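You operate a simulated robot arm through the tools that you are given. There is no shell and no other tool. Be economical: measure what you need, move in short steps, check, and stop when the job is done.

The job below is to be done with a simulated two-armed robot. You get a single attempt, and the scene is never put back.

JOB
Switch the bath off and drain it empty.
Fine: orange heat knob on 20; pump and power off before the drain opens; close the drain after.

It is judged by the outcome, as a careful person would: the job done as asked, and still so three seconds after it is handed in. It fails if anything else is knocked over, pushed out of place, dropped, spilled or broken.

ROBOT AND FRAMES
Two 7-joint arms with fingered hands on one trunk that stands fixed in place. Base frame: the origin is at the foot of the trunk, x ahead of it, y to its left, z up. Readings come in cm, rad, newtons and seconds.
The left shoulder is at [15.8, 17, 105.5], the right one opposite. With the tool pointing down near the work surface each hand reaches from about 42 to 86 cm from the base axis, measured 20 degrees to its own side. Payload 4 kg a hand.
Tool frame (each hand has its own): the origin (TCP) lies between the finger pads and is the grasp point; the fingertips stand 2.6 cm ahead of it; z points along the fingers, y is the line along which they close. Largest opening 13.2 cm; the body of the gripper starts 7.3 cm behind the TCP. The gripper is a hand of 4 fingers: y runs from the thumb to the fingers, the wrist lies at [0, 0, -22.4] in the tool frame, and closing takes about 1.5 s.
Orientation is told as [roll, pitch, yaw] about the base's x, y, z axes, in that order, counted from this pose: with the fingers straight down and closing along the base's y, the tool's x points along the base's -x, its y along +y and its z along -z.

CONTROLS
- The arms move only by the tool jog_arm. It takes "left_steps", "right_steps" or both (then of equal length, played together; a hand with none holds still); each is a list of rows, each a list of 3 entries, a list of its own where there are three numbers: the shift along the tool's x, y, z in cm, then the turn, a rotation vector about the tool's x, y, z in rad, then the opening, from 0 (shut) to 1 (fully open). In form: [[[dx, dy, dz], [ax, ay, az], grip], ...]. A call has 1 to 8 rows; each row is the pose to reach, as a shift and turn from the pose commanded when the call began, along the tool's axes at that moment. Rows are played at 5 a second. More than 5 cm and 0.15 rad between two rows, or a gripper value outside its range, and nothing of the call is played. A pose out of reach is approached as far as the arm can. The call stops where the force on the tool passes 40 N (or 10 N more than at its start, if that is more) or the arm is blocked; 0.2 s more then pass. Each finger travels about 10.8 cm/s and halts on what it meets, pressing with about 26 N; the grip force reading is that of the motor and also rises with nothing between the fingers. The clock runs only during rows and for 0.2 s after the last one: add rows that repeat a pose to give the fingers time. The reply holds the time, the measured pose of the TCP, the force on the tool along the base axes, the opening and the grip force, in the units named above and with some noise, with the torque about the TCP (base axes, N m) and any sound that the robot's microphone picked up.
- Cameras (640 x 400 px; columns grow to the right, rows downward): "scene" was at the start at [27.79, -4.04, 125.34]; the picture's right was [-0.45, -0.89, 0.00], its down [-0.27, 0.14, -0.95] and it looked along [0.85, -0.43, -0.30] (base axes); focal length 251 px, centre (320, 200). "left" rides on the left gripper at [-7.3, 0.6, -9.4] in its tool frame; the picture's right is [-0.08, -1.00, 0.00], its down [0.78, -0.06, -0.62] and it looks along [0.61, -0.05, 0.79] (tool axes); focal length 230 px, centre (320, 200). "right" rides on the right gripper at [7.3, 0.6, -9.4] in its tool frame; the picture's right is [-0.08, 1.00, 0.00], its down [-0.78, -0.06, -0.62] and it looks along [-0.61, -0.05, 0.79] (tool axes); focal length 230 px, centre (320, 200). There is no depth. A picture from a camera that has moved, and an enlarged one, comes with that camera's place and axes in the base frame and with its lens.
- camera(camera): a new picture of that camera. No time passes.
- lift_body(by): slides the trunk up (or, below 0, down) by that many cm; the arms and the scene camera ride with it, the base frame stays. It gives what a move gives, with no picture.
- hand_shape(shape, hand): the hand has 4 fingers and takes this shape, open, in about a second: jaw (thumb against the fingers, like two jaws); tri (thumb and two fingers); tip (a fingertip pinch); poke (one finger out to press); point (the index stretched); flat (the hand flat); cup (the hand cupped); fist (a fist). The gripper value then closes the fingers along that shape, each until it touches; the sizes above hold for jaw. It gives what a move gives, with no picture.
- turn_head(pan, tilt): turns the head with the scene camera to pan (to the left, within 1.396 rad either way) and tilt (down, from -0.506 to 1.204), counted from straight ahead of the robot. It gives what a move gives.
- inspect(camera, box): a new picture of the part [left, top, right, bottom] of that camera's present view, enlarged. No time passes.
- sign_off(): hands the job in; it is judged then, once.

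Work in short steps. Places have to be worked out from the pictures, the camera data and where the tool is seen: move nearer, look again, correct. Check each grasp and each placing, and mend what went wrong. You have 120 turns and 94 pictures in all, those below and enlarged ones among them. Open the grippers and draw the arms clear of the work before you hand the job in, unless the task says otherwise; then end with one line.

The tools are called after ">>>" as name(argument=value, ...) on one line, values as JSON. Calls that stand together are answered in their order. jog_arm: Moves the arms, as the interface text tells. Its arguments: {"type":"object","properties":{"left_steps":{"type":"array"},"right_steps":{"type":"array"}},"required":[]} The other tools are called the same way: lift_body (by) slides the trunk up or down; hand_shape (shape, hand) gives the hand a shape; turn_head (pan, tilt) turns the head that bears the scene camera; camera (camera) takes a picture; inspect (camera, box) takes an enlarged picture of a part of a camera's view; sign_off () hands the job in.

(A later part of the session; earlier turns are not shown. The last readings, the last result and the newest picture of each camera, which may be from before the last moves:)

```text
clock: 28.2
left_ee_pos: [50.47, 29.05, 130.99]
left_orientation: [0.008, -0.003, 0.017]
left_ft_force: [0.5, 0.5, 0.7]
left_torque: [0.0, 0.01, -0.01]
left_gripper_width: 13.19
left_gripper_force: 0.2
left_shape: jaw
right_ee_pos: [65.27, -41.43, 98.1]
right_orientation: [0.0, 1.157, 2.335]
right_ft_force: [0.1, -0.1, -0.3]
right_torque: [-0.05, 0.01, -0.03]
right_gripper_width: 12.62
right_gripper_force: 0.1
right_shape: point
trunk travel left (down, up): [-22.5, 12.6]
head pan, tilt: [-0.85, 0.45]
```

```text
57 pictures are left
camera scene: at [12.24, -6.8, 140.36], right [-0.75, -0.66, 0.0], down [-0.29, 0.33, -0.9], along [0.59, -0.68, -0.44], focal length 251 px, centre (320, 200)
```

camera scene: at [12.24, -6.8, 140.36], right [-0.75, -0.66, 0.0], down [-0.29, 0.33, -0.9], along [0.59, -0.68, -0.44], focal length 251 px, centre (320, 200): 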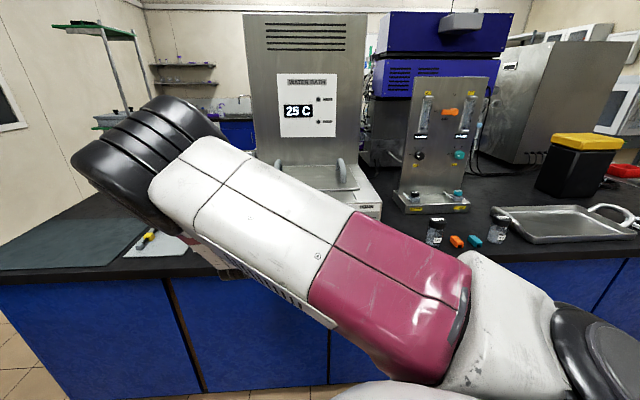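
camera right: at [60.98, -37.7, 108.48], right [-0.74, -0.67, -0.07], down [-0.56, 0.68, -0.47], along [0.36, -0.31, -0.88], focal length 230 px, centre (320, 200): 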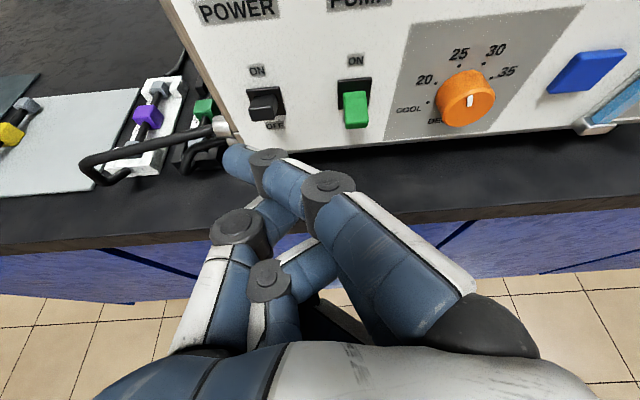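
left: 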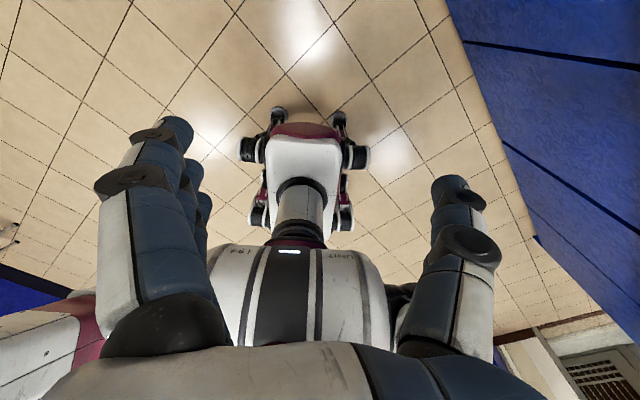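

Tip, lever and estimate agree. I'll advance 7 cm horizontally toward the panel, with the finger still above the power lever.

>>> jog_arm(right_steps=[[[0.8, 0, 1.8], [0, 0, 0], 1], [[1.6, 0, 3.6], [0, 0, 0], 1], [[2.2, 0, 5.0], [0, 0, 0], 1], [[2.8, 0, 6.4], [0, 0, 0], 1]])

>>> camera(camera="right")

```text
clock: 29.2
left_ee_pos: [50.19, 28.96, 130.87]
left_orientation: [0.008, -0.004, 0.016]
left_ft_force: [-0.2, -0.3, 0.4]
left_torque: [0.02, 0.02, 0.03]
left_gripper_width: 13.18
left_gripper_force: 0.1
left_shape: jaw
right_ee_pos: [69.79, -46.44, 98.07]
right_orientation: [0.008, 1.159, 2.341]
right_ft_force: [0.2, 0.2, -0.5]
right_torque: [-0.01, -0.04, 0.0]
right_gripper_width: 12.63
right_gripper_force: 0.0
right_shape: point
trunk travel left (down, up): [-22.5, 12.6]
head pan, tilt: [-0.85, 0.45]
```

```text
56 pictures are left
camera right: at [65.57, -42.68, 108.48], right [-0.74, -0.67, -0.07], down [-0.57, 0.68, -0.47], along [0.36, -0.31, -0.88], focal length 230 px, centre (320, 200)
```

right: 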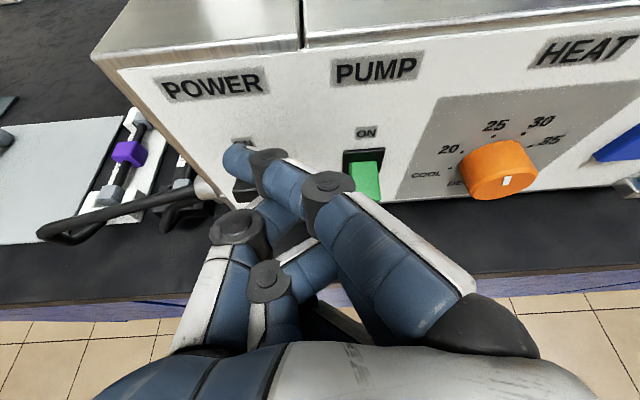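

The finger sits right over the power lever. I'll press down slowly, 4.5 cm, with a touch of forward motion.

>>> jog_arm(right_steps=[[[-0.5, 0, 0.6], [0, 0, 0], 1], [[-1.2, 0, 0.9], [0, 0, 0], 1], [[-1.9, 0, 1.2], [0, 0, 0], 1], [[-2.6, 0, 1.5], [0, 0, 0], 1], [[-3.3, 0, 1.8], [0, 0, 0], 1], [[-4.0, 0, 2.1], [0, 0, 0], 1]])

>>> camera(camera="right")

>>> inspect(camera="scene", box=[260, 60, 360, 150])

```text
clock: 30.6
left_ee_pos: [49.8, 29.06, 131.1]
left_orientation: [0.009, -0.006, 0.016]
left_ft_force: [-0.1, -0.8, 0.1]
left_torque: [0.0, -0.02, -0.05]
left_gripper_width: 13.2
left_gripper_force: 0.0
left_shape: jaw
right_ee_pos: [70.11, -46.9, 94.19]
right_orientation: [-0.002, 1.166, 2.334]
right_ft_force: [-5.3, -1.4, 20.1]
right_torque: [0.6, -0.93, 0.11]
right_gripper_width: 12.62
right_gripper_force: 0.1
right_shape: point
trunk travel left (down, up): [-22.5, 12.6]
head pan, tilt: [-0.85, 0.45]
```

```text
55 pictures are left
camera right: at [65.81, -43.05, 104.56], right [-0.74, -0.67, -0.07], down [-0.56, 0.67, -0.48], along [0.37, -0.31, -0.87], focal length 230 px, centre (320, 200)
```

right: 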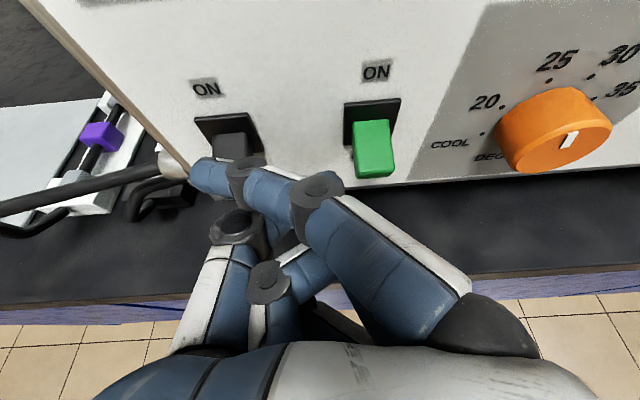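

```text
4.44 times, centred on (310, 105) of scene
camera zoom: at [11.85, -6.64, 140.45], right [-0.75, -0.66, 0.0], down [-0.29, 0.33, -0.9], along [0.59, -0.68, -0.43], focal length 1117 px, centre (364, 622)
```

zoom: 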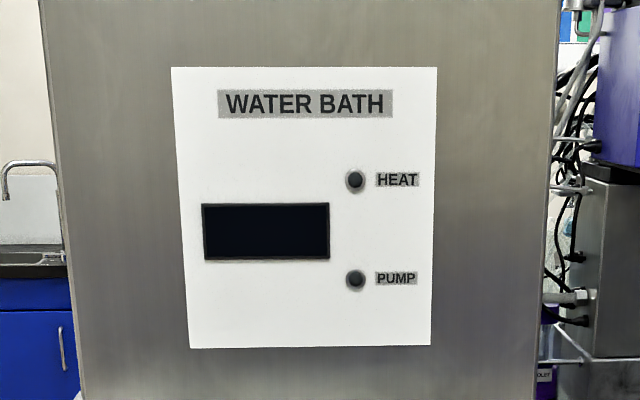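

Display is dark and the power lever is down. I'll back out horizontally, then take the tri shape for the knob and level the hand further.

>>> jog_arm(right_steps=[[[-0.8, 0, -1.8], [0, 0, 0], 1], [[-1.6, 0, -3.6], [0, 0, 0], 1], [[-2.4, 1, -5.4], [0, 0.05, 0], 1], [[-3.2, 4, -7.2], [0, 0.1, 0], 1], [[-3.7, 8, -8.2], [0, 0.15, 0], 1], [[-3.7, 11, -8.2], [0, 0.2, 0], 1], [[-3.7, 14, -8.2], [0, 0.25, 0], 1]])

>>> hand_shape(hand="right", shape="tri")

>>> camera(camera="right")

>>> camera(camera="scene")

```text
clock: 32.4
left_ee_pos: [50.2, 28.96, 130.93]
left_orientation: [0.008, -0.002, 0.015]
left_ft_force: [0.6, -0.3, 0.2]
left_torque: [-0.03, 0.0, -0.02]
left_gripper_width: 13.17
left_gripper_force: 0.1
left_shape: jaw
right_ee_pos: [52.42, -52.74, 93.6]
right_orientation: [-0.076, 1.413, 2.194]
right_ft_force: [-0.2, 0.5, 0.2]
right_torque: [0.03, -0.01, -0.01]
right_gripper_width: 12.62
right_gripper_force: 0.0
right_shape: point
trunk travel left (down, up): [-22.5, 12.6]
head pan, tilt: [-0.85, 0.45]
stopped in row 7 (right hand): the arm was blocked; the commanded pose is now the measured one
```

```text
clock: 33.3
left_ee_pos: [50.17, 29.08, 130.97]
left_orientation: [0.01, -0.003, 0.014]
left_ft_force: [-0.3, 0.7, -0.8]
left_torque: [-0.04, 0.0, -0.01]
left_gripper_width: 13.19
left_gripper_force: 0.0
left_shape: jaw
right_ee_pos: [52.37, -52.63, 93.5]
right_orientation: [-0.073, 1.411, 2.198]
right_ft_force: [-0.3, 0.6, 0.1]
right_torque: [-0.01, 0.0, -0.02]
right_gripper_width: 13.19
right_gripper_force: 0.1
right_shape: tri
trunk travel left (down, up): [-22.5, 12.6]
head pan, tilt: [-0.85, 0.45]
```

```text
53 pictures are left
camera right: at [46.7, -46.84, 102.26], right [-0.77, -0.63, -0.09], down [-0.42, 0.61, -0.68], along [0.48, -0.48, -0.73], focal length 230 px, centre (320, 200)
```

right: 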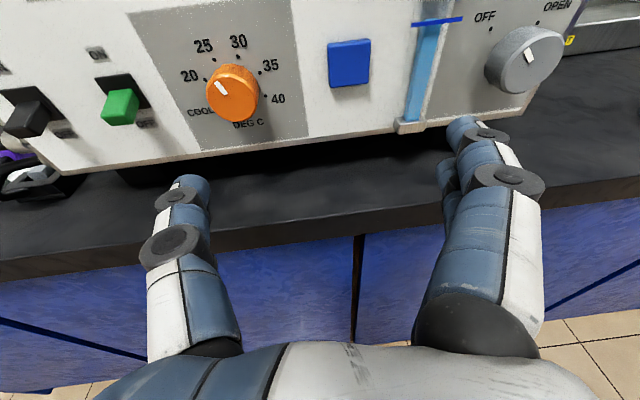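

```text
52 pictures are left
camera scene: at [12.15, -6.77, 140.37], right [-0.75, -0.66, 0.0], down [-0.29, 0.33, -0.9], along [0.59, -0.68, -0.44], focal length 251 px, centre (320, 200)
```

scene: 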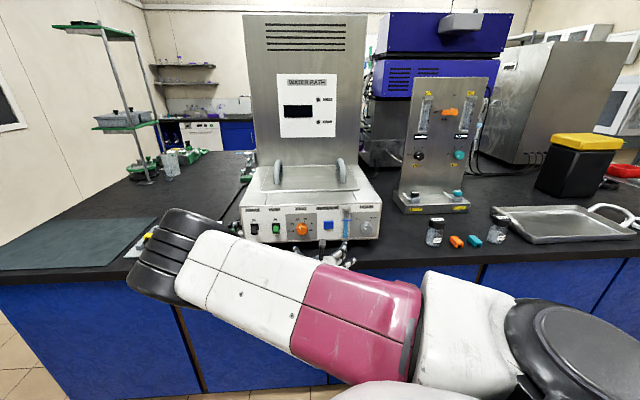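

Good view: both switches are clearly down, and the knob is at about (63.2, −56, 96). In tri the thumb and two fingers centre near tool x≈+1.2. I'll line up in front of the knob and pre-roll +0.45 rad so there's room to turn it counter-clockwise.

>>> jog_arm(right_steps=[[[0.3, -1.5, -0.2], [0.015, 0, 0.11], 1], [[0.6, -3, -0.4], [0.03, 0, 0.22], 1], [[0.9, -4.5, -0.6], [0.045, 0, 0.34], 1], [[1.2, -5.9, -0.7], [0.06, 0, 0.45], 1]])

>>> camera(camera="right")

```text
clock: 34.5
left_ee_pos: [50.2, 29.01, 131.03]
left_orientation: [0.009, -0.003, 0.015]
left_ft_force: [-0.8, -0.4, 0.8]
left_torque: [-0.01, 0.0, 0.0]
left_gripper_width: 13.19
left_gripper_force: 0.0
left_shape: jaw
right_ee_pos: [54.55, -51.47, 94.33]
right_orientation: [-1.241, 1.082, 0.99]
right_ft_force: [0.7, 0.1, -0.1]
right_torque: [-0.02, 0.01, -0.02]
right_gripper_width: 13.17
right_gripper_force: 0.0
right_shape: tri
trunk travel left (down, up): [-22.5, 12.6]
head pan, tilt: [-0.85, 0.45]
stopped in row 4 (right hand): the arm was blocked; the commanded pose is now the measured one
```

```text
51 pictures are left
camera right: at [46.33, -47.59, 101.98], right [-0.71, -0.49, -0.51], down [-0.14, 0.81, -0.57], along [0.69, -0.33, -0.64], focal length 230 px, centre (320, 200)
```

right: 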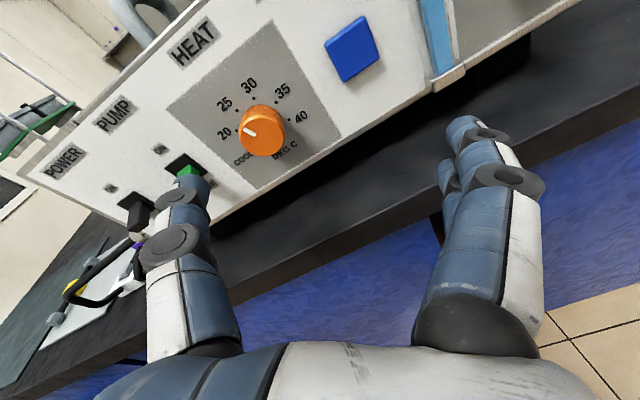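

The move stopped short only because the arm is folded; going closer relieves that. I'll narrow the opening to 0.6, to keep the thumb off the pump lever and the fingers off WATER IN, and advance to straddle the knob, stopping ahead of the panel.

>>> jog_arm(right_steps=[[[-0.2, -1.3, 1.2], [0, 0, 0], 0.6], [[-0.4, -2.6, 2.5], [0, 0, 0], 0.6], [[-0.6, -3.9, 3.7], [0, 0, 0], 0.6], [[-0.6, -3.9, 3.7], [0, 0, 0], 0.6]])

>>> camera(camera="right")

```text
clock: 35.5
left_ee_pos: [50.15, 28.99, 130.99]
left_orientation: [0.009, -0.002, 0.015]
left_ft_force: [0.4, 1.9, 0.3]
left_torque: [0.02, 0.02, -0.05]
left_gripper_width: 13.18
left_gripper_force: 0.0
left_shape: jaw
right_ee_pos: [59.89, -52.46, 95.4]
right_orientation: [-1.248, 1.078, 0.974]
right_ft_force: [0.1, 0.0, -0.1]
right_torque: [-0.03, -0.03, -0.01]
right_gripper_width: 7.96
right_gripper_force: 0.0
right_shape: tri
trunk travel left (down, up): [-22.5, 12.6]
head pan, tilt: [-0.85, 0.45]
```

```text
50 pictures are left
camera right: at [51.64, -48.53, 102.91], right [-0.71, -0.48, -0.51], down [-0.13, 0.81, -0.57], along [0.69, -0.34, -0.64], focal length 230 px, centre (320, 200)
```

right: 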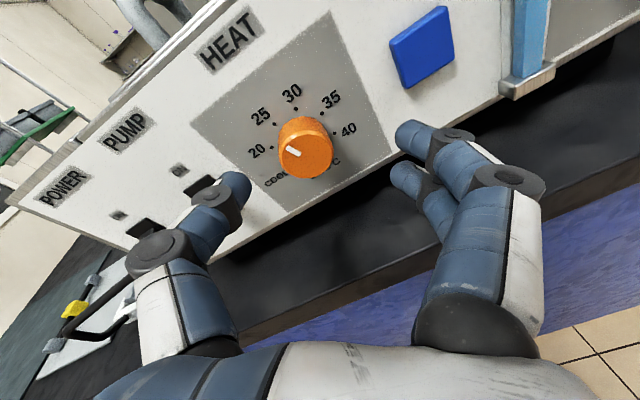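

The thumb and two fingers straddle the knob nicely; the knob axis is about 1 cm to the thumb's side. I'll shift and advance 3 cm.

>>> jog_arm(right_steps=[[[0.1, -0.7, 0.8], [0, 0, 0], 0.6], [[0.2, -1.2, 1.6], [0, 0, 0], 0.6], [[0.3, -1.3, 2.3], [0, 0, 0], 0.6], [[0.3, -1.35, 3.0], [0, 0, 0], 0.6]])

>>> camera(camera="right")

```text
clock: 36.5
left_ee_pos: [50.28, 29.1, 130.98]
left_orientation: [0.009, -0.003, 0.014]
left_ft_force: [-0.3, 0.1, -0.4]
left_torque: [0.02, 0.01, -0.01]
left_gripper_width: 13.19
left_gripper_force: 0.0
left_shape: jaw
right_ee_pos: [62.96, -53.41, 95.49]
right_orientation: [-1.241, 1.087, 1.0]
right_ft_force: [-0.1, -1.0, 0.1]
right_torque: [-0.03, -0.01, 0.02]
right_gripper_width: 7.96
right_gripper_force: 0.0
right_shape: tri
trunk travel left (down, up): [-22.5, 12.6]
head pan, tilt: [-0.85, 0.45]
```

```text
49 pictures are left
camera right: at [54.72, -49.45, 103.04], right [-0.7, -0.5, -0.51], down [-0.15, 0.8, -0.57], along [0.69, -0.33, -0.64], focal length 230 px, centre (320, 200)
```

right: 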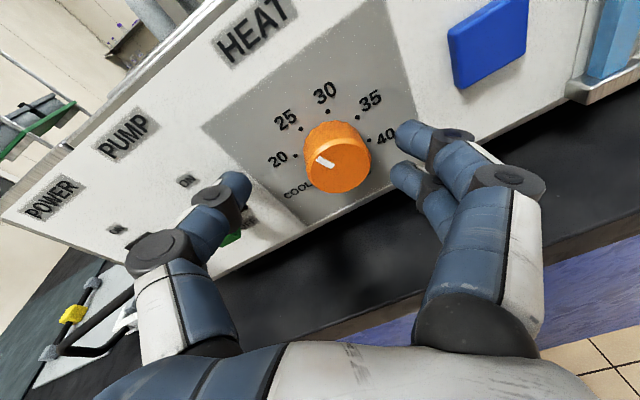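

Knob axis now sits about 1.2 cm toward the fingers' side. I'll correct that and go 1.6 cm further so the pads cover the knob's side.

>>> jog_arm(right_steps=[[[0.1, 0.6, 0.5], [0, 0, 0], 0.6], [[0.2, 1.1, 1.1], [0, 0, 0], 0.6], [[0.2, 1.1, 1.6], [0, 0, 0], 0.6]])

>>> camera(camera="right")

```text
clock: 37.2
left_ee_pos: [49.81, 29.23, 131.0]
left_orientation: [0.009, -0.007, 0.016]
left_ft_force: [-0.3, 0.3, -0.4]
left_torque: [-0.02, -0.05, 0.03]
left_gripper_width: 13.21
left_gripper_force: 0.0
left_shape: jaw
right_ee_pos: [62.7, -54.62, 94.86]
right_orientation: [-1.231, 1.085, 1.01]
right_ft_force: [-20.5, 19.3, 5.8]
right_torque: [-0.48, -0.88, 1.45]
right_gripper_width: 7.86
right_gripper_force: 0.0
right_shape: tri
trunk travel left (down, up): [-22.5, 12.6]
head pan, tilt: [-0.85, 0.45]
stopped in row 3 (right hand): the force on the tool passed its limit at 44 N (the readings are from after the stop); the commanded pose is now the measured one
```

```text
48 pictures are left
camera right: at [54.43, -50.68, 102.55], right [-0.7, -0.5, -0.51], down [-0.16, 0.81, -0.57], along [0.69, -0.32, -0.64], focal length 230 px, centre (320, 200)
```

right: 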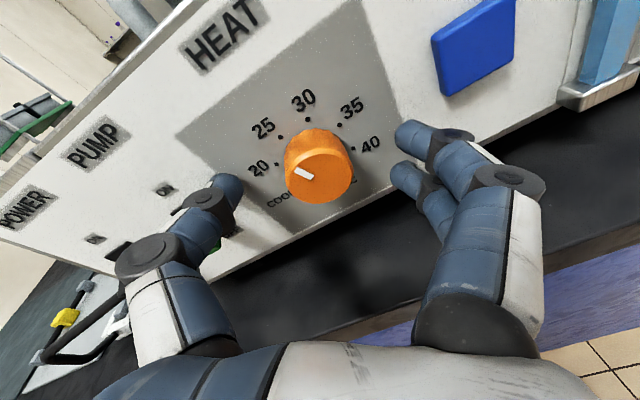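

The thumb tip touched the panel, so this is the full depth (surface n≈−85) and the knob is centred. I'll back off 0.7 cm and close gently.

>>> jog_arm(right_steps=[[[0, 0, -0.7], [0, 0, 0], 0.6], [[0, 0, -0.7], [0, 0, 0], 0.4], [[0, 0, -0.7], [0, 0, 0], 0.25], [[0, 0, -0.7], [0, 0, 0], 0.15], [[0, 0, -0.7], [0, 0, 0], 0.1], [[0, 0, -0.7], [0, 0, 0], 0.1]])

>>> camera(camera="right")

```text
clock: 38.6
left_ee_pos: [50.12, 28.99, 131.08]
left_orientation: [0.009, -0.004, 0.018]
left_ft_force: [-0.6, -0.3, 0.2]
left_torque: [0.02, -0.01, 0.02]
left_gripper_width: 13.19
left_gripper_force: 0.0
left_shape: jaw
right_ee_pos: [62.6, -54.22, 94.85]
right_orientation: [-1.227, 1.084, 1.012]
right_ft_force: [2.0, -1.6, -0.4]
right_torque: [0.0, -0.03, 0.08]
right_gripper_width: 2.41
right_gripper_force: 25.9
right_shape: tri
trunk travel left (down, up): [-22.5, 12.6]
head pan, tilt: [-0.85, 0.45]
```

```text
47 pictures are left
camera right: at [54.32, -50.4, 102.44], right [-0.71, -0.49, -0.51], down [-0.16, 0.81, -0.57], along [0.69, -0.32, -0.65], focal length 230 px, centre (320, 200)
```

right: 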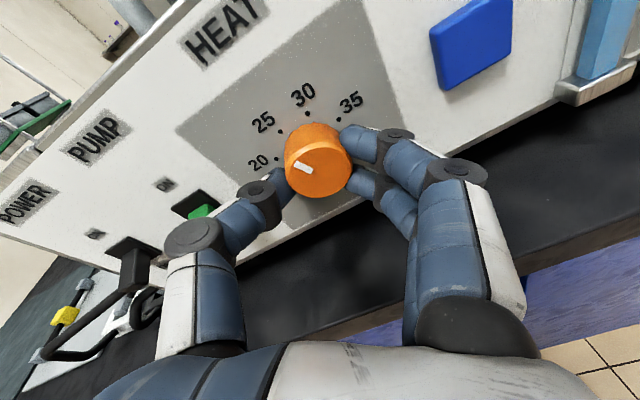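

A firm, centred grasp. Now I'll turn the knob counter-clockwise by 0.84 rad about its own axis (which lies at tool x≈1.6).

>>> jog_arm(right_steps=[[[0, 0.22, 0], [-0.015, 0.018, -0.137], 0.1], [[0.04, 0.45, 0], [-0.031, 0.036, -0.274], 0.1], [[0.1, 0.66, 0], [-0.046, 0.055, -0.412], 0.1], [[0.19, 0.87, 0], [-0.062, 0.073, -0.549], 0.1], [[0.31, 1.06, 0], [-0.077, 0.091, -0.686], 0.1], [[0.46, 1.22, 0], [-0.092, 0.109, -0.823], 0.1]])

>>> camera(camera="right")

```text
clock: 39.2
left_ee_pos: [50.09, 29.34, 130.85]
left_orientation: [0.007, -0.005, 0.015]
left_ft_force: [-0.3, -0.4, -0.5]
left_torque: [0.03, -0.01, -0.01]
left_gripper_width: 13.18
left_gripper_force: 0.1
left_shape: jaw
right_ee_pos: [62.11, -54.81, 94.54]
right_orientation: [-1.007, 1.29, 1.208]
right_ft_force: [3.9, 36.9, -2.7]
right_torque: [-0.24, 0.17, 1.03]
right_gripper_width: 2.86
right_gripper_force: 26.3
right_shape: tri
trunk travel left (down, up): [-22.5, 12.6]
head pan, tilt: [-0.85, 0.45]
stopped in row 2 (right hand): the force on the tool passed its limit at 49 N (the readings are from after the stop); the commanded pose is now the measured one
```

```text
46 pictures are left
camera right: at [55.25, -49.78, 102.79], right [-0.78, -0.55, -0.31], down [-0.25, 0.72, -0.65], along [0.58, -0.43, -0.7], focal length 230 px, centre (320, 200)
```

right: 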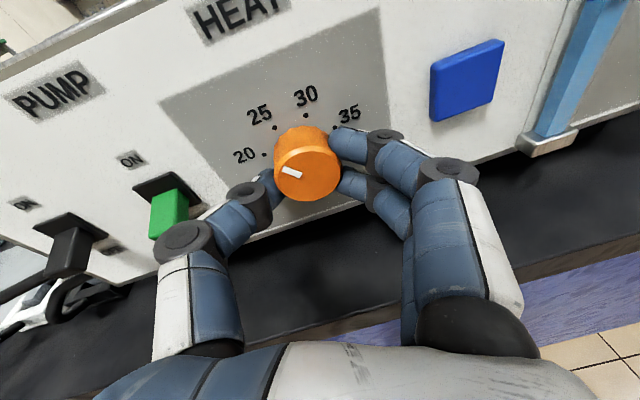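

The knob turned about 0.2 rad with the hand; some side load built up because my pivot offset was too big. I'll ease sideways and back a little and continue with a smaller pivot.

>>> jog_arm(right_steps=[[[0, -0.3, -0.3], [0, 0, 0], 0.1], [[0, -0.16, -0.3], [-0.01, 0.013, -0.12], 0.1], [[0.02, -0.05, -0.3], [-0.02, 0.026, -0.24], 0.1], [[0.05, 0.05, -0.3], [-0.03, 0.04, -0.36], 0.1], [[0.08, 0.12, -0.3], [-0.04, 0.05, -0.48], 0.1], [[0.1, 0.2, -0.3], [-0.05, 0.06, -0.6], 0.1]])

>>> camera(camera="right")

```text
clock: 39.7
left_ee_pos: [50.29, 29.44, 130.91]
left_orientation: [0.004, -0.006, 0.016]
left_ft_force: [0.7, -0.2, 0.2]
left_torque: [0.0, -0.01, 0.01]
left_gripper_width: 13.21
left_gripper_force: 0.1
left_shape: jaw
right_ee_pos: [61.99, -55.0, 94.51]
right_orientation: [-0.957, 1.301, 1.246]
right_ft_force: [6.3, 40.6, -2.0]
right_torque: [-0.3, 0.19, 1.26]
right_gripper_width: 2.89
right_gripper_force: 26.1
right_shape: tri
trunk travel left (down, up): [-22.5, 12.6]
head pan, tilt: [-0.85, 0.45]
stopped in row 2 (right hand): the force on the tool passed its limit at 52 N (the readings are from after the stop); the commanded pose is now the measured one
```

```text
45 pictures are left
camera right: at [55.33, -49.77, 102.85], right [-0.79, -0.54, -0.29], down [-0.25, 0.72, -0.65], along [0.56, -0.44, -0.7], focal length 230 px, centre (320, 200)
```

right: 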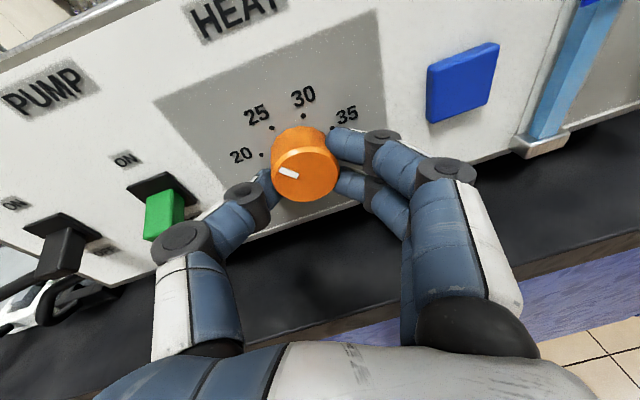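

Force stays at about 40 N towards +y, so I'll just relieve it with a small +y shift and read the force before turning more.

>>> jog_arm(right_steps=[[[-0.08, -0.17, -0.24], [0, 0, 0], 0.1], [[-0.15, -0.33, -0.47], [0, 0, 0], 0.1], [[-0.15, -0.33, -0.47], [0, 0, 0], 0.1]])

```text
clock: 40.3
left_ee_pos: [50.3, 29.42, 130.78]
left_orientation: [0.006, -0.003, 0.016]
left_ft_force: [-0.6, -0.4, 0.0]
left_torque: [-0.02, -0.03, 0.0]
left_gripper_width: 13.19
left_gripper_force: 0.0
left_shape: jaw
right_ee_pos: [61.89, -55.18, 94.57]
right_orientation: [-0.951, 1.297, 1.243]
right_ft_force: [12.1, 44.4, -4.1]
right_torque: [-0.33, 0.32, 1.56]
right_gripper_width: 2.98
right_gripper_force: 25.6
right_shape: tri
trunk travel left (down, up): [-22.5, 12.6]
head pan, tilt: [-0.85, 0.45]
stopped in row 3 (right hand): the force on the tool passed its limit at 52 N (the readings are from after the stop); the commanded pose is now the measured one
```

The hand isn't following cleanly while clamped, so I'll open the fingers, back off a bit and see where knob and arm ended.

>>> jog_arm(right_steps=[[[0, 0, 0], [0, 0, 0], 0.3], [[0, 0, 0], [0, 0, 0], 0.5], [[0, 0, -0.5], [0, 0, 0], 0.6], [[0, 0, -1], [0, 0, 0], 0.6]])

>>> camera(camera="right")

>>> camera(camera="scene")

```text
clock: 41.3
left_ee_pos: [50.16, 29.07, 130.97]
left_orientation: [0.01, -0.002, 0.015]
left_ft_force: [0.9, -0.6, 0.1]
left_torque: [0.02, -0.01, 0.01]
left_gripper_width: 13.18
left_gripper_force: 0.0
left_shape: jaw
right_ee_pos: [60.1, -56.16, 94.64]
right_orientation: [-0.964, 1.297, 1.196]
right_ft_force: [2.4, 2.7, -0.8]
right_torque: [-0.03, 0.06, 0.09]
right_gripper_width: 7.94
right_gripper_force: 0.1
right_shape: tri
trunk travel left (down, up): [-22.5, 12.6]
head pan, tilt: [-0.85, 0.45]
```

```text
44 pictures are left
camera right: at [53.74, -50.68, 103.07], right [-0.81, -0.51, -0.3], down [-0.22, 0.73, -0.65], along [0.55, -0.46, -0.7], focal length 230 px, centre (320, 200)
```

right: 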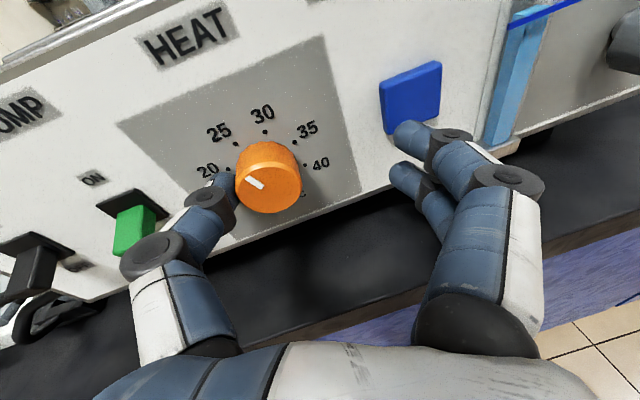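

```text
43 pictures are left
camera scene: at [12.2, -6.72, 140.38], right [-0.75, -0.66, 0.0], down [-0.29, 0.33, -0.9], along [0.59, -0.68, -0.44], focal length 251 px, centre (320, 200)
```

scene: 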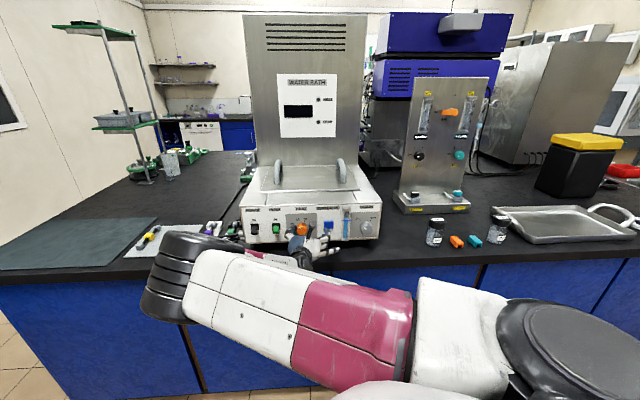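

The hand had drifted right, close to the WATER IN button. I'll back straight away from the panel first and then look at the pointer.

>>> jog_arm(right_steps=[[[0, 0, -1.5], [0, 0, 0], 0.6], [[0, 0, -3], [0, 0, 0], 0.6], [[0, 0, -4.5], [0, 0, 0], 0.6]])

>>> inspect(camera="scene", box=[275, 205, 335, 243])

>>> camera(camera="right")

```text
clock: 42.3
left_ee_pos: [50.11, 29.0, 131.0]
left_orientation: [0.01, -0.006, 0.015]
left_ft_force: [-0.4, -0.6, -0.2]
left_torque: [-0.01, -0.01, -0.01]
left_gripper_width: 13.18
left_gripper_force: 0.0
left_shape: jaw
right_ee_pos: [55.66, -55.04, 94.76]
right_orientation: [-0.915, 1.296, 1.191]
right_ft_force: [-0.6, -0.3, 0.1]
right_torque: [0.03, 0.0, 0.01]
right_gripper_width: 7.92
right_gripper_force: 0.0
right_shape: tri
trunk travel left (down, up): [-22.5, 12.6]
head pan, tilt: [-0.85, 0.45]
stopped in row 3 (right hand): the arm was blocked; the commanded pose is now the measured one
```

```text
10.53 times, centred on (305, 224) of scene
camera zoom: at [12.08, -6.82, 140.38], right [-0.75, -0.66, 0.0], down [-0.29, 0.33, -0.9], along [0.59, -0.68, -0.44], focal length 2646 px, centre (478, -53)
```

zoom: 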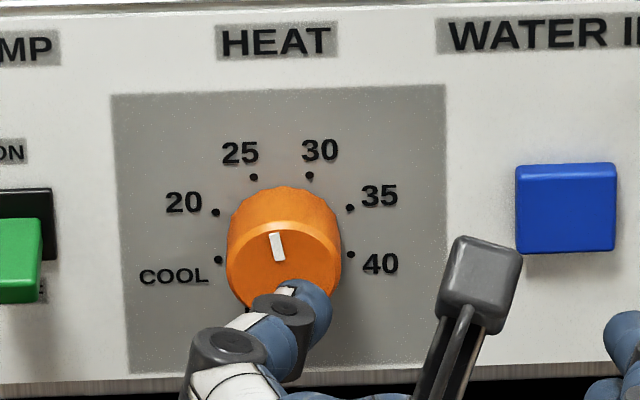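

```text
41 pictures are left
camera right: at [49.52, -49.26, 103.24], right [-0.84, -0.46, -0.29], down [-0.19, 0.74, -0.64], along [0.51, -0.48, -0.71], focal length 230 px, centre (320, 200)
```

right: 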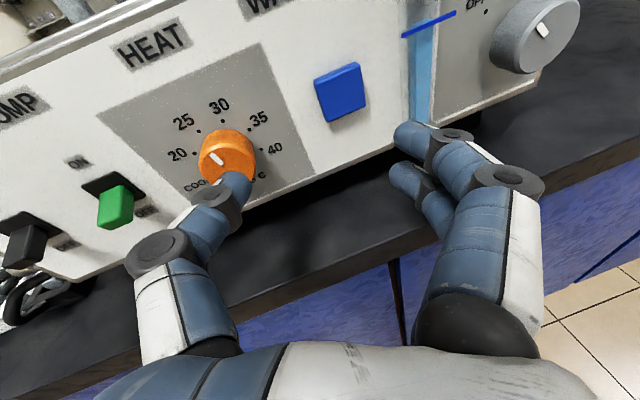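

The pointer is still near 25 and the arm is bent hard at the wrist (elbow far out). Raising the trunk to its top puts the shoulder further back and higher, lining the forearm up better. First I'll back away with the fingers pitched down a bit, then lift.

>>> jog_arm(right_steps=[[[0, 0, -1], [0, -0.08, 0], 0.6], [[0, 0, -2], [0, -0.16, 0], 0.6], [[0, 0, -3], [0, -0.24, 0], 0.6], [[0, 0, -4], [0, -0.3, 0], 0.6]])

>>> lift_body(by=12.5)

>>> camera(camera="scene")

```text
clock: 43.3
left_ee_pos: [50.13, 29.03, 131.02]
left_orientation: [0.008, -0.005, 0.016]
left_ft_force: [0.8, 0.3, -0.8]
left_torque: [0.0, 0.03, -0.01]
left_gripper_width: 13.16
left_gripper_force: 0.0
left_shape: jaw
right_ee_pos: [53.78, -51.18, 95.54]
right_orientation: [-0.453, 1.056, 1.697]
right_ft_force: [0.5, 0.4, 0.4]
right_torque: [0.03, 0.01, 0.02]
right_gripper_width: 7.88
right_gripper_force: 0.0
right_shape: tri
trunk travel left (down, up): [-22.5, 12.6]
head pan, tilt: [-0.85, 0.45]
```

```text
clock: 44.8
left_ee_pos: [50.2, 29.13, 143.42]
left_orientation: [0.007, -0.005, 0.017]
left_ft_force: [0.5, 1.3, 0.6]
left_torque: [-0.02, 0.01, -0.01]
left_gripper_width: 13.18
left_gripper_force: 0.0
left_shape: jaw
right_ee_pos: [53.71, -51.27, 108.07]
right_orientation: [-0.452, 1.057, 1.696]
right_ft_force: [0.5, -0.1, -0.4]
right_torque: [0.01, 0.01, 0.01]
right_gripper_width: 7.89
right_gripper_force: 0.1
right_shape: tri
trunk travel left (down, up): [-35.0, 0.1]
head pan, tilt: [-0.85, 0.45]
```

```text
40 pictures are left
camera scene: at [10.03, -6.77, 152.94], right [-0.75, -0.66, 0.0], down [-0.29, 0.33, -0.9], along [0.59, -0.68, -0.44], focal length 251 px, centre (320, 200)
```

scene: 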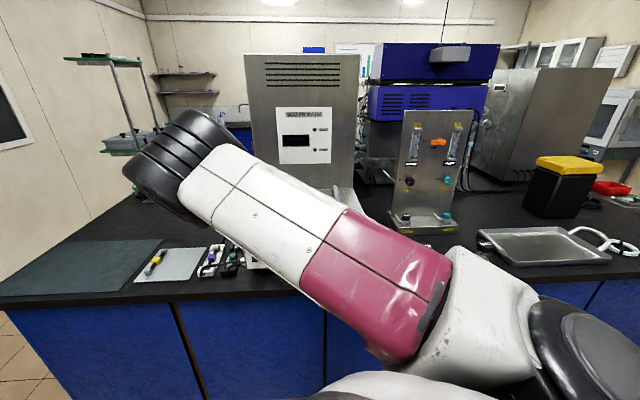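

Now I'll come back down in front of the heat knob, about 5 cm short of it, with 26° downward tilt, correcting the heading to the panel normal.

>>> jog_arm(right_steps=[[[-3, -0.4, 1.8], [0.03, -0.007, -0.015], 0.6], [[-6, -0.8, 3.6], [0.06, -0.014, -0.03], 0.6], [[-9, -1.2, 5.5], [0.09, -0.021, -0.045], 0.6], [[-11.8, -1.6, 7.3], [0.113, -0.028, -0.058], 0.6]])

>>> camera(camera="right")

>>> camera(camera="scene")

```text
clock: 45.8
left_ee_pos: [50.19, 29.1, 143.5]
left_orientation: [0.009, -0.002, 0.017]
left_ft_force: [-0.2, -0.1, 0.0]
left_torque: [0.0, -0.02, -0.04]
left_gripper_width: 13.18
left_gripper_force: 0.1
left_shape: jaw
right_ee_pos: [58.11, -50.01, 95.16]
right_orientation: [-0.453, 1.057, 1.827]
right_ft_force: [-0.2, -0.5, -0.4]
right_torque: [-0.01, 0.01, 0.0]
right_gripper_width: 7.89
right_gripper_force: 0.0
right_shape: tri
trunk travel left (down, up): [-35.0, 0.1]
head pan, tilt: [-0.85, 0.45]
```

```text
39 pictures are left
camera right: at [52.84, -47.76, 105.42], right [-0.78, -0.56, -0.28], down [-0.43, 0.81, -0.4], along [0.45, -0.19, -0.87], focal length 230 px, centre (320, 200)
```

right: 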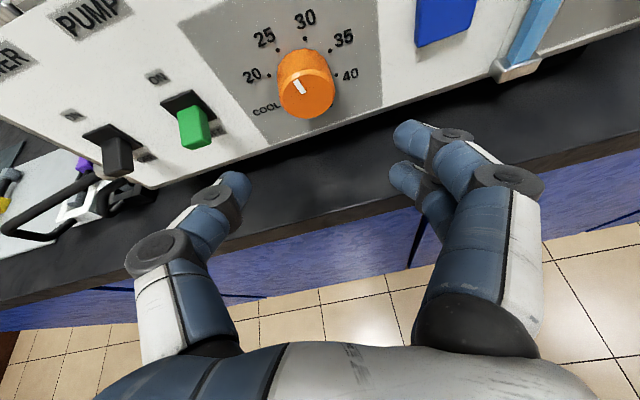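

```text
38 pictures are left
camera scene: at [10.04, -6.79, 152.95], right [-0.75, -0.66, 0.0], down [-0.29, 0.33, -0.9], along [0.59, -0.68, -0.44], focal length 251 px, centre (320, 200)
```

scene: 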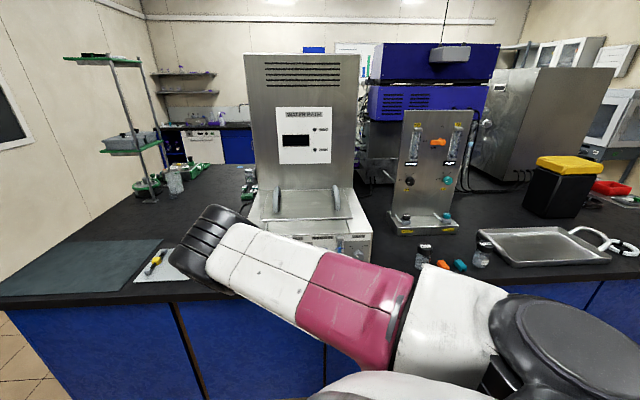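

Tracking is exact now and the knob position matches my estimate in this view. I'll advance 5 cm onto the knob.

>>> jog_arm(right_steps=[[[0.5, -0.2, 1.2], [0, 0, 0], 0.6], [[1.0, -0.3, 2.3], [0, 0, 0], 0.6], [[1.5, -0.4, 3.5], [0, 0, 0], 0.6], [[1.9, -0.5, 4.6], [0, 0, 0], 0.6]])

>>> camera(camera="right")

```text
clock: 46.8
left_ee_pos: [50.09, 29.03, 143.45]
left_orientation: [0.008, -0.002, 0.017]
left_ft_force: [0.7, 0.7, -0.5]
left_torque: [0.01, -0.05, 0.02]
left_gripper_width: 13.21
left_gripper_force: 0.1
left_shape: jaw
right_ee_pos: [61.62, -53.52, 94.62]
right_orientation: [-0.454, 1.058, 1.825]
right_ft_force: [-0.2, -0.1, 0.7]
right_torque: [0.0, 0.01, -0.01]
right_gripper_width: 7.9
right_gripper_force: 0.1
right_shape: tri
trunk travel left (down, up): [-35.0, 0.1]
head pan, tilt: [-0.85, 0.45]
```

```text
37 pictures are left
camera right: at [56.39, -51.23, 104.92], right [-0.78, -0.56, -0.28], down [-0.43, 0.81, -0.4], along [0.45, -0.19, -0.87], focal length 230 px, centre (320, 200)
```

right: 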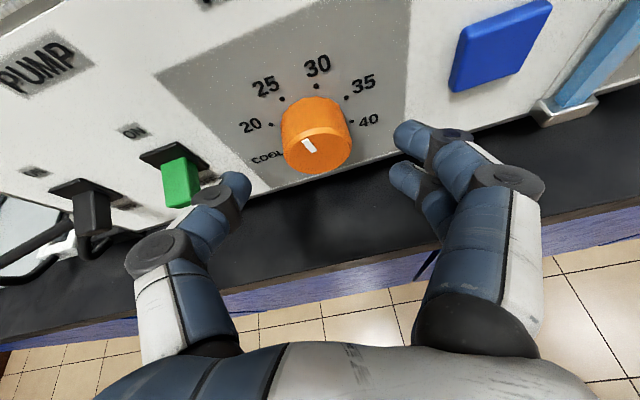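

Centred with no contact force. Closing on the knob.

>>> jog_arm(right_steps=[[[0, 0, 0], [0, 0, 0], 0.4], [[0, 0, 0], [0, 0, 0], 0.25], [[0, 0, 0], [0, 0, 0], 0.15], [[0, 0, 0], [0, 0, 0], 0.1], [[0, 0, 0], [0, 0, 0], 0.1]])

>>> camera(camera="right")

```text
clock: 48.0
left_ee_pos: [50.09, 29.09, 143.53]
left_orientation: [0.01, -0.004, 0.015]
left_ft_force: [0.0, -0.5, -0.6]
left_torque: [0.02, -0.01, -0.03]
left_gripper_width: 13.2
left_gripper_force: 0.1
left_shape: jaw
right_ee_pos: [61.56, -53.69, 94.46]
right_orientation: [-0.446, 1.055, 1.829]
right_ft_force: [-7.9, 3.2, -6.7]
right_torque: [0.21, 0.13, -0.01]
right_gripper_width: 1.09
right_gripper_force: 25.9
right_shape: tri
trunk travel left (down, up): [-35.0, 0.1]
head pan, tilt: [-0.85, 0.45]
```

```text
36 pictures are left
camera right: at [56.28, -51.21, 104.81], right [-0.78, -0.56, -0.28], down [-0.43, 0.81, -0.4], along [0.45, -0.19, -0.87], focal length 230 px, centre (320, 200)
```

right: 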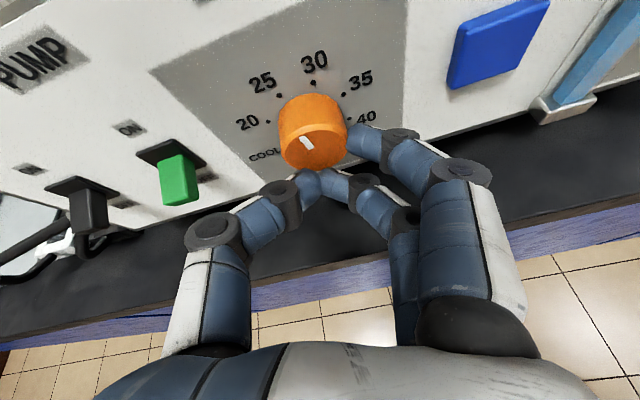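

The thumb and middle finger met just below the knob, so the hand is too low for this tilt. I'll open, raise it 2 cm, and close again.

>>> jog_arm(right_steps=[[[0, 0, 0], [0, 0, 0], 0.3], [[0, 0, 0], [0, 0, 0], 0.55], [[0.9, -0.2, -0.4], [0, 0, 0], 0.55], [[1.75, -0.4, -0.8], [0, 0, 0], 0.55], [[1.75, -0.4, -0.6], [0, 0, 0], 0.4], [[1.75, -0.4, -0.6], [0, 0, 0], 0.2], [[1.75, -0.4, -0.6], [0, 0, 0], 0.1], [[1.75, -0.4, -0.6], [0, 0, 0], 0.1]])

>>> camera(camera="right")

```text
clock: 49.8
left_ee_pos: [50.16, 29.22, 143.56]
left_orientation: [0.007, -0.005, 0.016]
left_ft_force: [-0.3, 0.4, -0.2]
left_torque: [-0.02, 0.02, 0.0]
left_gripper_width: 13.18
left_gripper_force: 0.0
left_shape: jaw
right_ee_pos: [61.96, -53.89, 96.42]
right_orientation: [-0.453, 1.057, 1.824]
right_ft_force: [-2.9, -1.2, 2.0]
right_torque: [-0.04, -0.01, -0.35]
right_gripper_width: 2.36
right_gripper_force: 26.1
right_shape: tri
trunk travel left (down, up): [-35.0, 0.1]
head pan, tilt: [-0.85, 0.45]
```

```text
35 pictures are left
camera right: at [56.59, -51.53, 106.74], right [-0.78, -0.56, -0.28], down [-0.43, 0.81, -0.4], along [0.45, -0.19, -0.87], focal length 230 px, centre (320, 200)
```

right: 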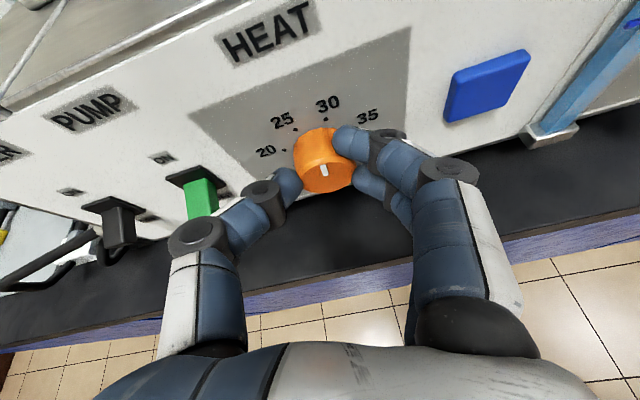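

Now the pads hold the knob on both sides. I'll turn counter-clockwise about the knob axis by 0.84 rad.

>>> jog_arm(right_steps=[[[-0.05, 0, 0.02], [-0.06, 0.015, -0.125], 0.1], [[-0.1, 0, 0.04], [-0.12, 0.029, -0.25], 0.1], [[-0.15, 0.02, 0.07], [-0.18, 0.044, -0.375], 0.1], [[-0.2, 0.03, 0.1], [-0.241, 0.059, -0.5], 0.1], [[-0.25, 0.05, 0.12], [-0.301, 0.074, -0.626], 0.1], [[-0.28, 0.07, 0.14], [-0.361, 0.088, -0.751], 0.1]])

>>> camera(camera="right")

```text
clock: 50.7
left_ee_pos: [50.2, 29.29, 143.42]
left_orientation: [0.006, -0.004, 0.014]
left_ft_force: [0.7, -0.6, 0.0]
left_torque: [0.02, 0.01, -0.01]
left_gripper_width: 13.19
left_gripper_force: 0.0
left_shape: jaw
right_ee_pos: [61.83, -54.14, 96.33]
right_orientation: [0.449, 1.1, 2.617]
right_ft_force: [-1.6, 30.6, 5.3]
right_torque: [0.03, -0.18, 0.36]
right_gripper_width: 2.63
right_gripper_force: 26.4
right_shape: tri
trunk travel left (down, up): [-35.0, 0.1]
head pan, tilt: [-0.85, 0.45]
stopped in row 4 (right hand): the force on the tool passed its limit at 46 N (the readings are from after the stop); the commanded pose is now the measured one
```

```text
34 pictures are left
camera right: at [59.78, -48.83, 106.74], right [-0.81, -0.57, 0.13], down [-0.55, 0.69, -0.46], along [0.17, -0.44, -0.88], focal length 230 px, centre (320, 200)
```

right: 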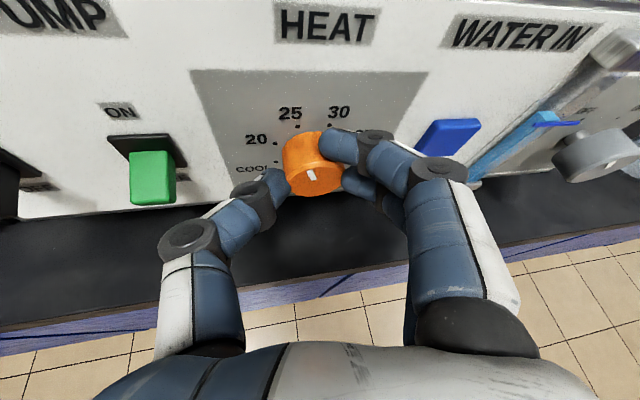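

The knob is turning with the hand (pointer back to about 25 now). A side load of 30 N has built up, so I'll relieve it by 0.35 cm in +y and continue turning.

>>> jog_arm(right_steps=[[[-0.08, -0.2, -0.27], [0, 0, 0], 0.1], [[-0.1, -0.22, -0.27], [-0.05, 0.014, -0.11], 0.1], [[-0.12, -0.24, -0.27], [-0.1, 0.028, -0.21], 0.1], [[-0.14, -0.26, -0.27], [-0.15, 0.042, -0.32], 0.1], [[-0.16, -0.28, -0.27], [-0.2, 0.056, -0.42], 0.1], [[-0.18, -0.3, -0.27], [-0.25, 0.07, -0.53], 0.1]])

>>> camera(camera="right")

```text
clock: 51.2
left_ee_pos: [50.17, 29.24, 143.45]
left_orientation: [0.009, -0.003, 0.013]
left_ft_force: [-0.9, -0.1, 0.2]
left_torque: [0.0, -0.04, 0.06]
left_gripper_width: 13.2
left_gripper_force: 0.1
left_shape: jaw
right_ee_pos: [61.69, -54.29, 96.42]
right_orientation: [0.477, 1.088, 2.628]
right_ft_force: [3.6, 34.8, 5.9]
right_torque: [0.14, -0.2, 0.67]
right_gripper_width: 2.78
right_gripper_force: 25.8
right_shape: tri
trunk travel left (down, up): [-35.0, 0.1]
head pan, tilt: [-0.85, 0.45]
stopped in row 2 (right hand): the force on the tool passed its limit at 53 N (the readings are from after the stop); the commanded pose is now the measured one
```

```text
33 pictures are left
camera right: at [59.92, -48.85, 106.76], right [-0.82, -0.55, 0.14], down [-0.55, 0.7, -0.46], along [0.15, -0.45, -0.88], focal length 230 px, centre (320, 200)
```

right: 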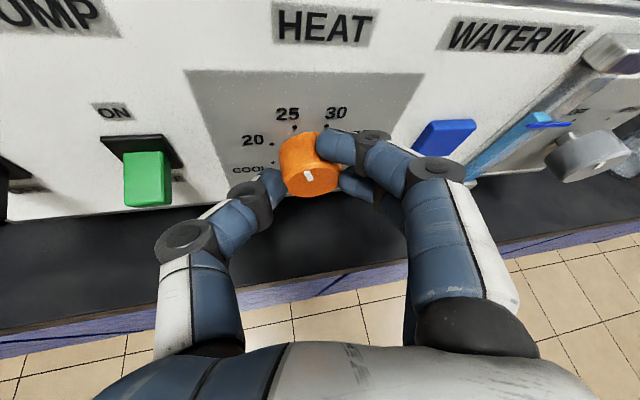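

Same resistance again. I'll look closely at the pointer and contacts before doing anything more.

>>> inspect(camera="right", box=[220, 80, 420, 220])

>>> inspect(camera="scene", box=[200, 160, 400, 300])

```text
2.86 times, centred on (320, 150) of right
camera zoom: at [59.92, -48.85, 106.76], right [-0.82, -0.55, 0.14], down [-0.55, 0.7, -0.46], along [0.15, -0.45, -0.88], focal length 657 px, centre (320, 343)
```

zoom: 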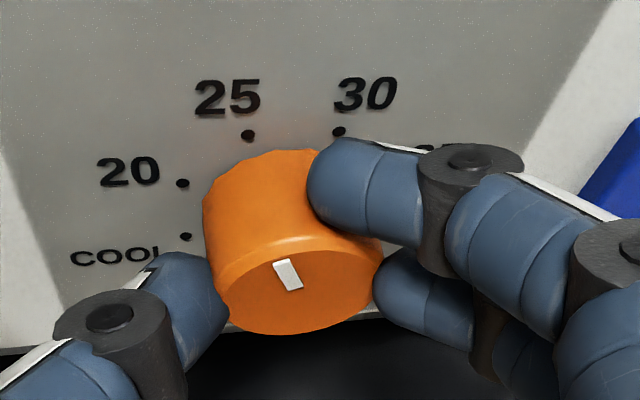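

```text
2.86 times, centred on (300, 230) of scene
camera zoom: at [9.94, -6.36, 152.99], right [-0.75, -0.66, 0.0], down [-0.29, 0.32, -0.9], along [0.59, -0.68, -0.43], focal length 718 px, centre (377, 114)
```

zoom: 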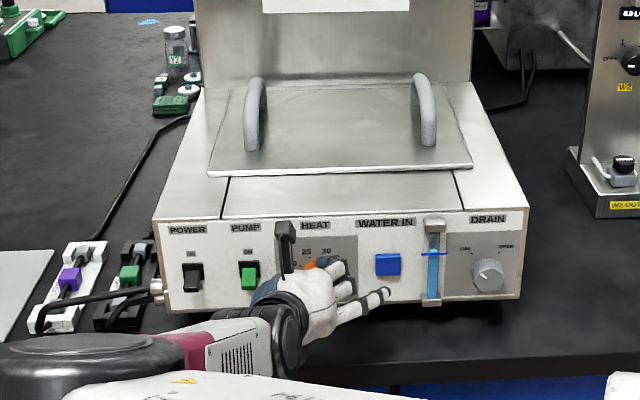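

In the head view the elbow has swung inward again, so rolling this way runs the arm into its limits. I'll release, back off and test instead how far the hand rolls the other (positive) way freely, to use that range.

>>> jog_arm(right_steps=[[[0, 0, 0], [0, 0, 0], 0.3], [[0, 0, 0], [0, 0, 0], 0.55], [[0, 0, -1], [0, 0, 0], 0.55], [[0, 0, -3], [0, 0, 0.12], 0.55], [[0, 0, -5], [0, 0, 0.25], 0.55], [[0, 0, -6], [0, 0, 0.38], 0.55]])

>>> inspect(camera="right", box=[120, 0, 520, 250])

```text
clock: 52.8
left_ee_pos: [50.05, 29.0, 143.5]
left_orientation: [0.008, -0.004, 0.013]
left_ft_force: [-0.2, -0.5, -0.4]
left_torque: [0.0, 0.01, 0.01]
left_gripper_width: 13.18
left_gripper_force: 0.1
left_shape: jaw
right_ee_pos: [56.09, -54.68, 98.38]
right_orientation: [-0.285, 1.132, 1.697]
right_ft_force: [-0.1, 0.3, -0.2]
right_torque: [0.02, 0.01, 0.03]
right_gripper_width: 7.27
right_gripper_force: 0.1
right_shape: tri
trunk travel left (down, up): [-35.0, 0.1]
head pan, tilt: [-0.85, 0.45]
stopped in row 6 (right hand): the arm was blocked; the commanded pose is now the measured one
```

```text
1.60 times, centred on (320, 125) of right
camera zoom: at [52.24, -50.13, 108.79], right [-0.92, -0.34, -0.19], down [-0.22, 0.86, -0.45], along [0.32, -0.37, -0.87], focal length 368 px, centre (320, 320)
```

zoom: 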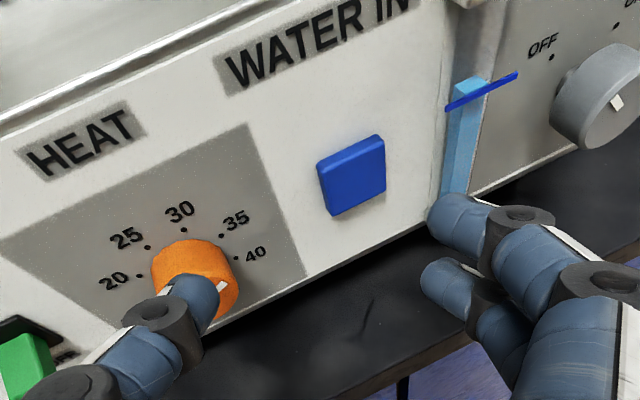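

On release the hand drifted right and dragged the knob round toward 35. That shows the knob turns easily by light friction, so no wrist roll is needed: I can press a fingertip on the knob's top and drag left. First I'll back off up-left and pitch down to restore the good elbow posture.

>>> jog_arm(right_steps=[[[0.5, -0.8, -1.1], [0.07, -0.06, -0.03], 0.55], [[0.9, -1.7, -2.2], [0.13, -0.12, -0.06], 0.55], [[1.4, -2.5, -3.4], [0.2, -0.18, -0.09], 0.55], [[1.9, -3.4, -4.5], [0.27, -0.24, -0.12], 0.55]])

>>> hand_shape(hand="right", shape="point")

>>> camera(camera="right")

```text
clock: 53.8
left_ee_pos: [50.17, 28.93, 143.5]
left_orientation: [0.01, -0.005, 0.013]
left_ft_force: [0.9, -0.1, -0.1]
left_torque: [0.03, -0.01, 0.02]
left_gripper_width: 13.21
left_gripper_force: 0.0
left_shape: jaw
right_ee_pos: [57.72, -49.9, 102.3]
right_orientation: [-0.256, 0.929, 2.055]
right_ft_force: [-0.4, 0.4, 0.4]
right_torque: [0.0, 0.0, 0.01]
right_gripper_width: 7.24
right_gripper_force: 0.1
right_shape: tri
trunk travel left (down, up): [-35.0, 0.1]
head pan, tilt: [-0.85, 0.45]
```

```text
clock: 54.7
left_ee_pos: [50.2, 28.92, 143.47]
left_orientation: [0.007, -0.003, 0.014]
left_ft_force: [0.4, -0.3, 0.3]
left_torque: [0.0, 0.0, 0.0]
left_gripper_width: 13.17
left_gripper_force: 0.0
left_shape: jaw
right_ee_pos: [57.7, -49.81, 102.31]
right_orientation: [-0.255, 0.927, 2.053]
right_ft_force: [1.3, 0.9, 0.3]
right_torque: [-0.02, 0.05, -0.01]
right_gripper_width: 12.6
right_gripper_force: 0.0
right_shape: point
trunk travel left (down, up): [-35.0, 0.1]
head pan, tilt: [-0.85, 0.45]
```

```text
29 pictures are left
camera right: at [53.87, -48.82, 113.46], right [-0.78, -0.58, -0.21], down [-0.53, 0.81, -0.26], along [0.32, -0.09, -0.94], focal length 230 px, centre (320, 200)
```

right: 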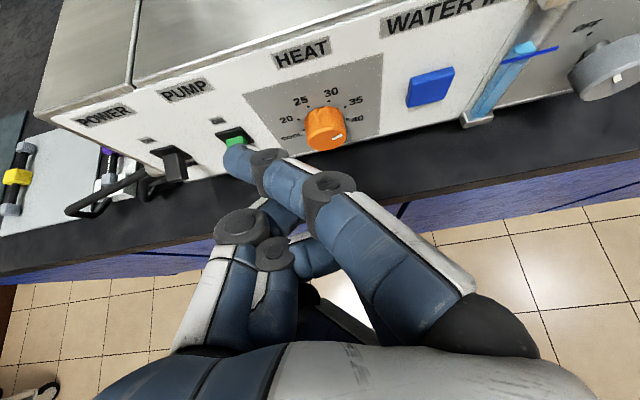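

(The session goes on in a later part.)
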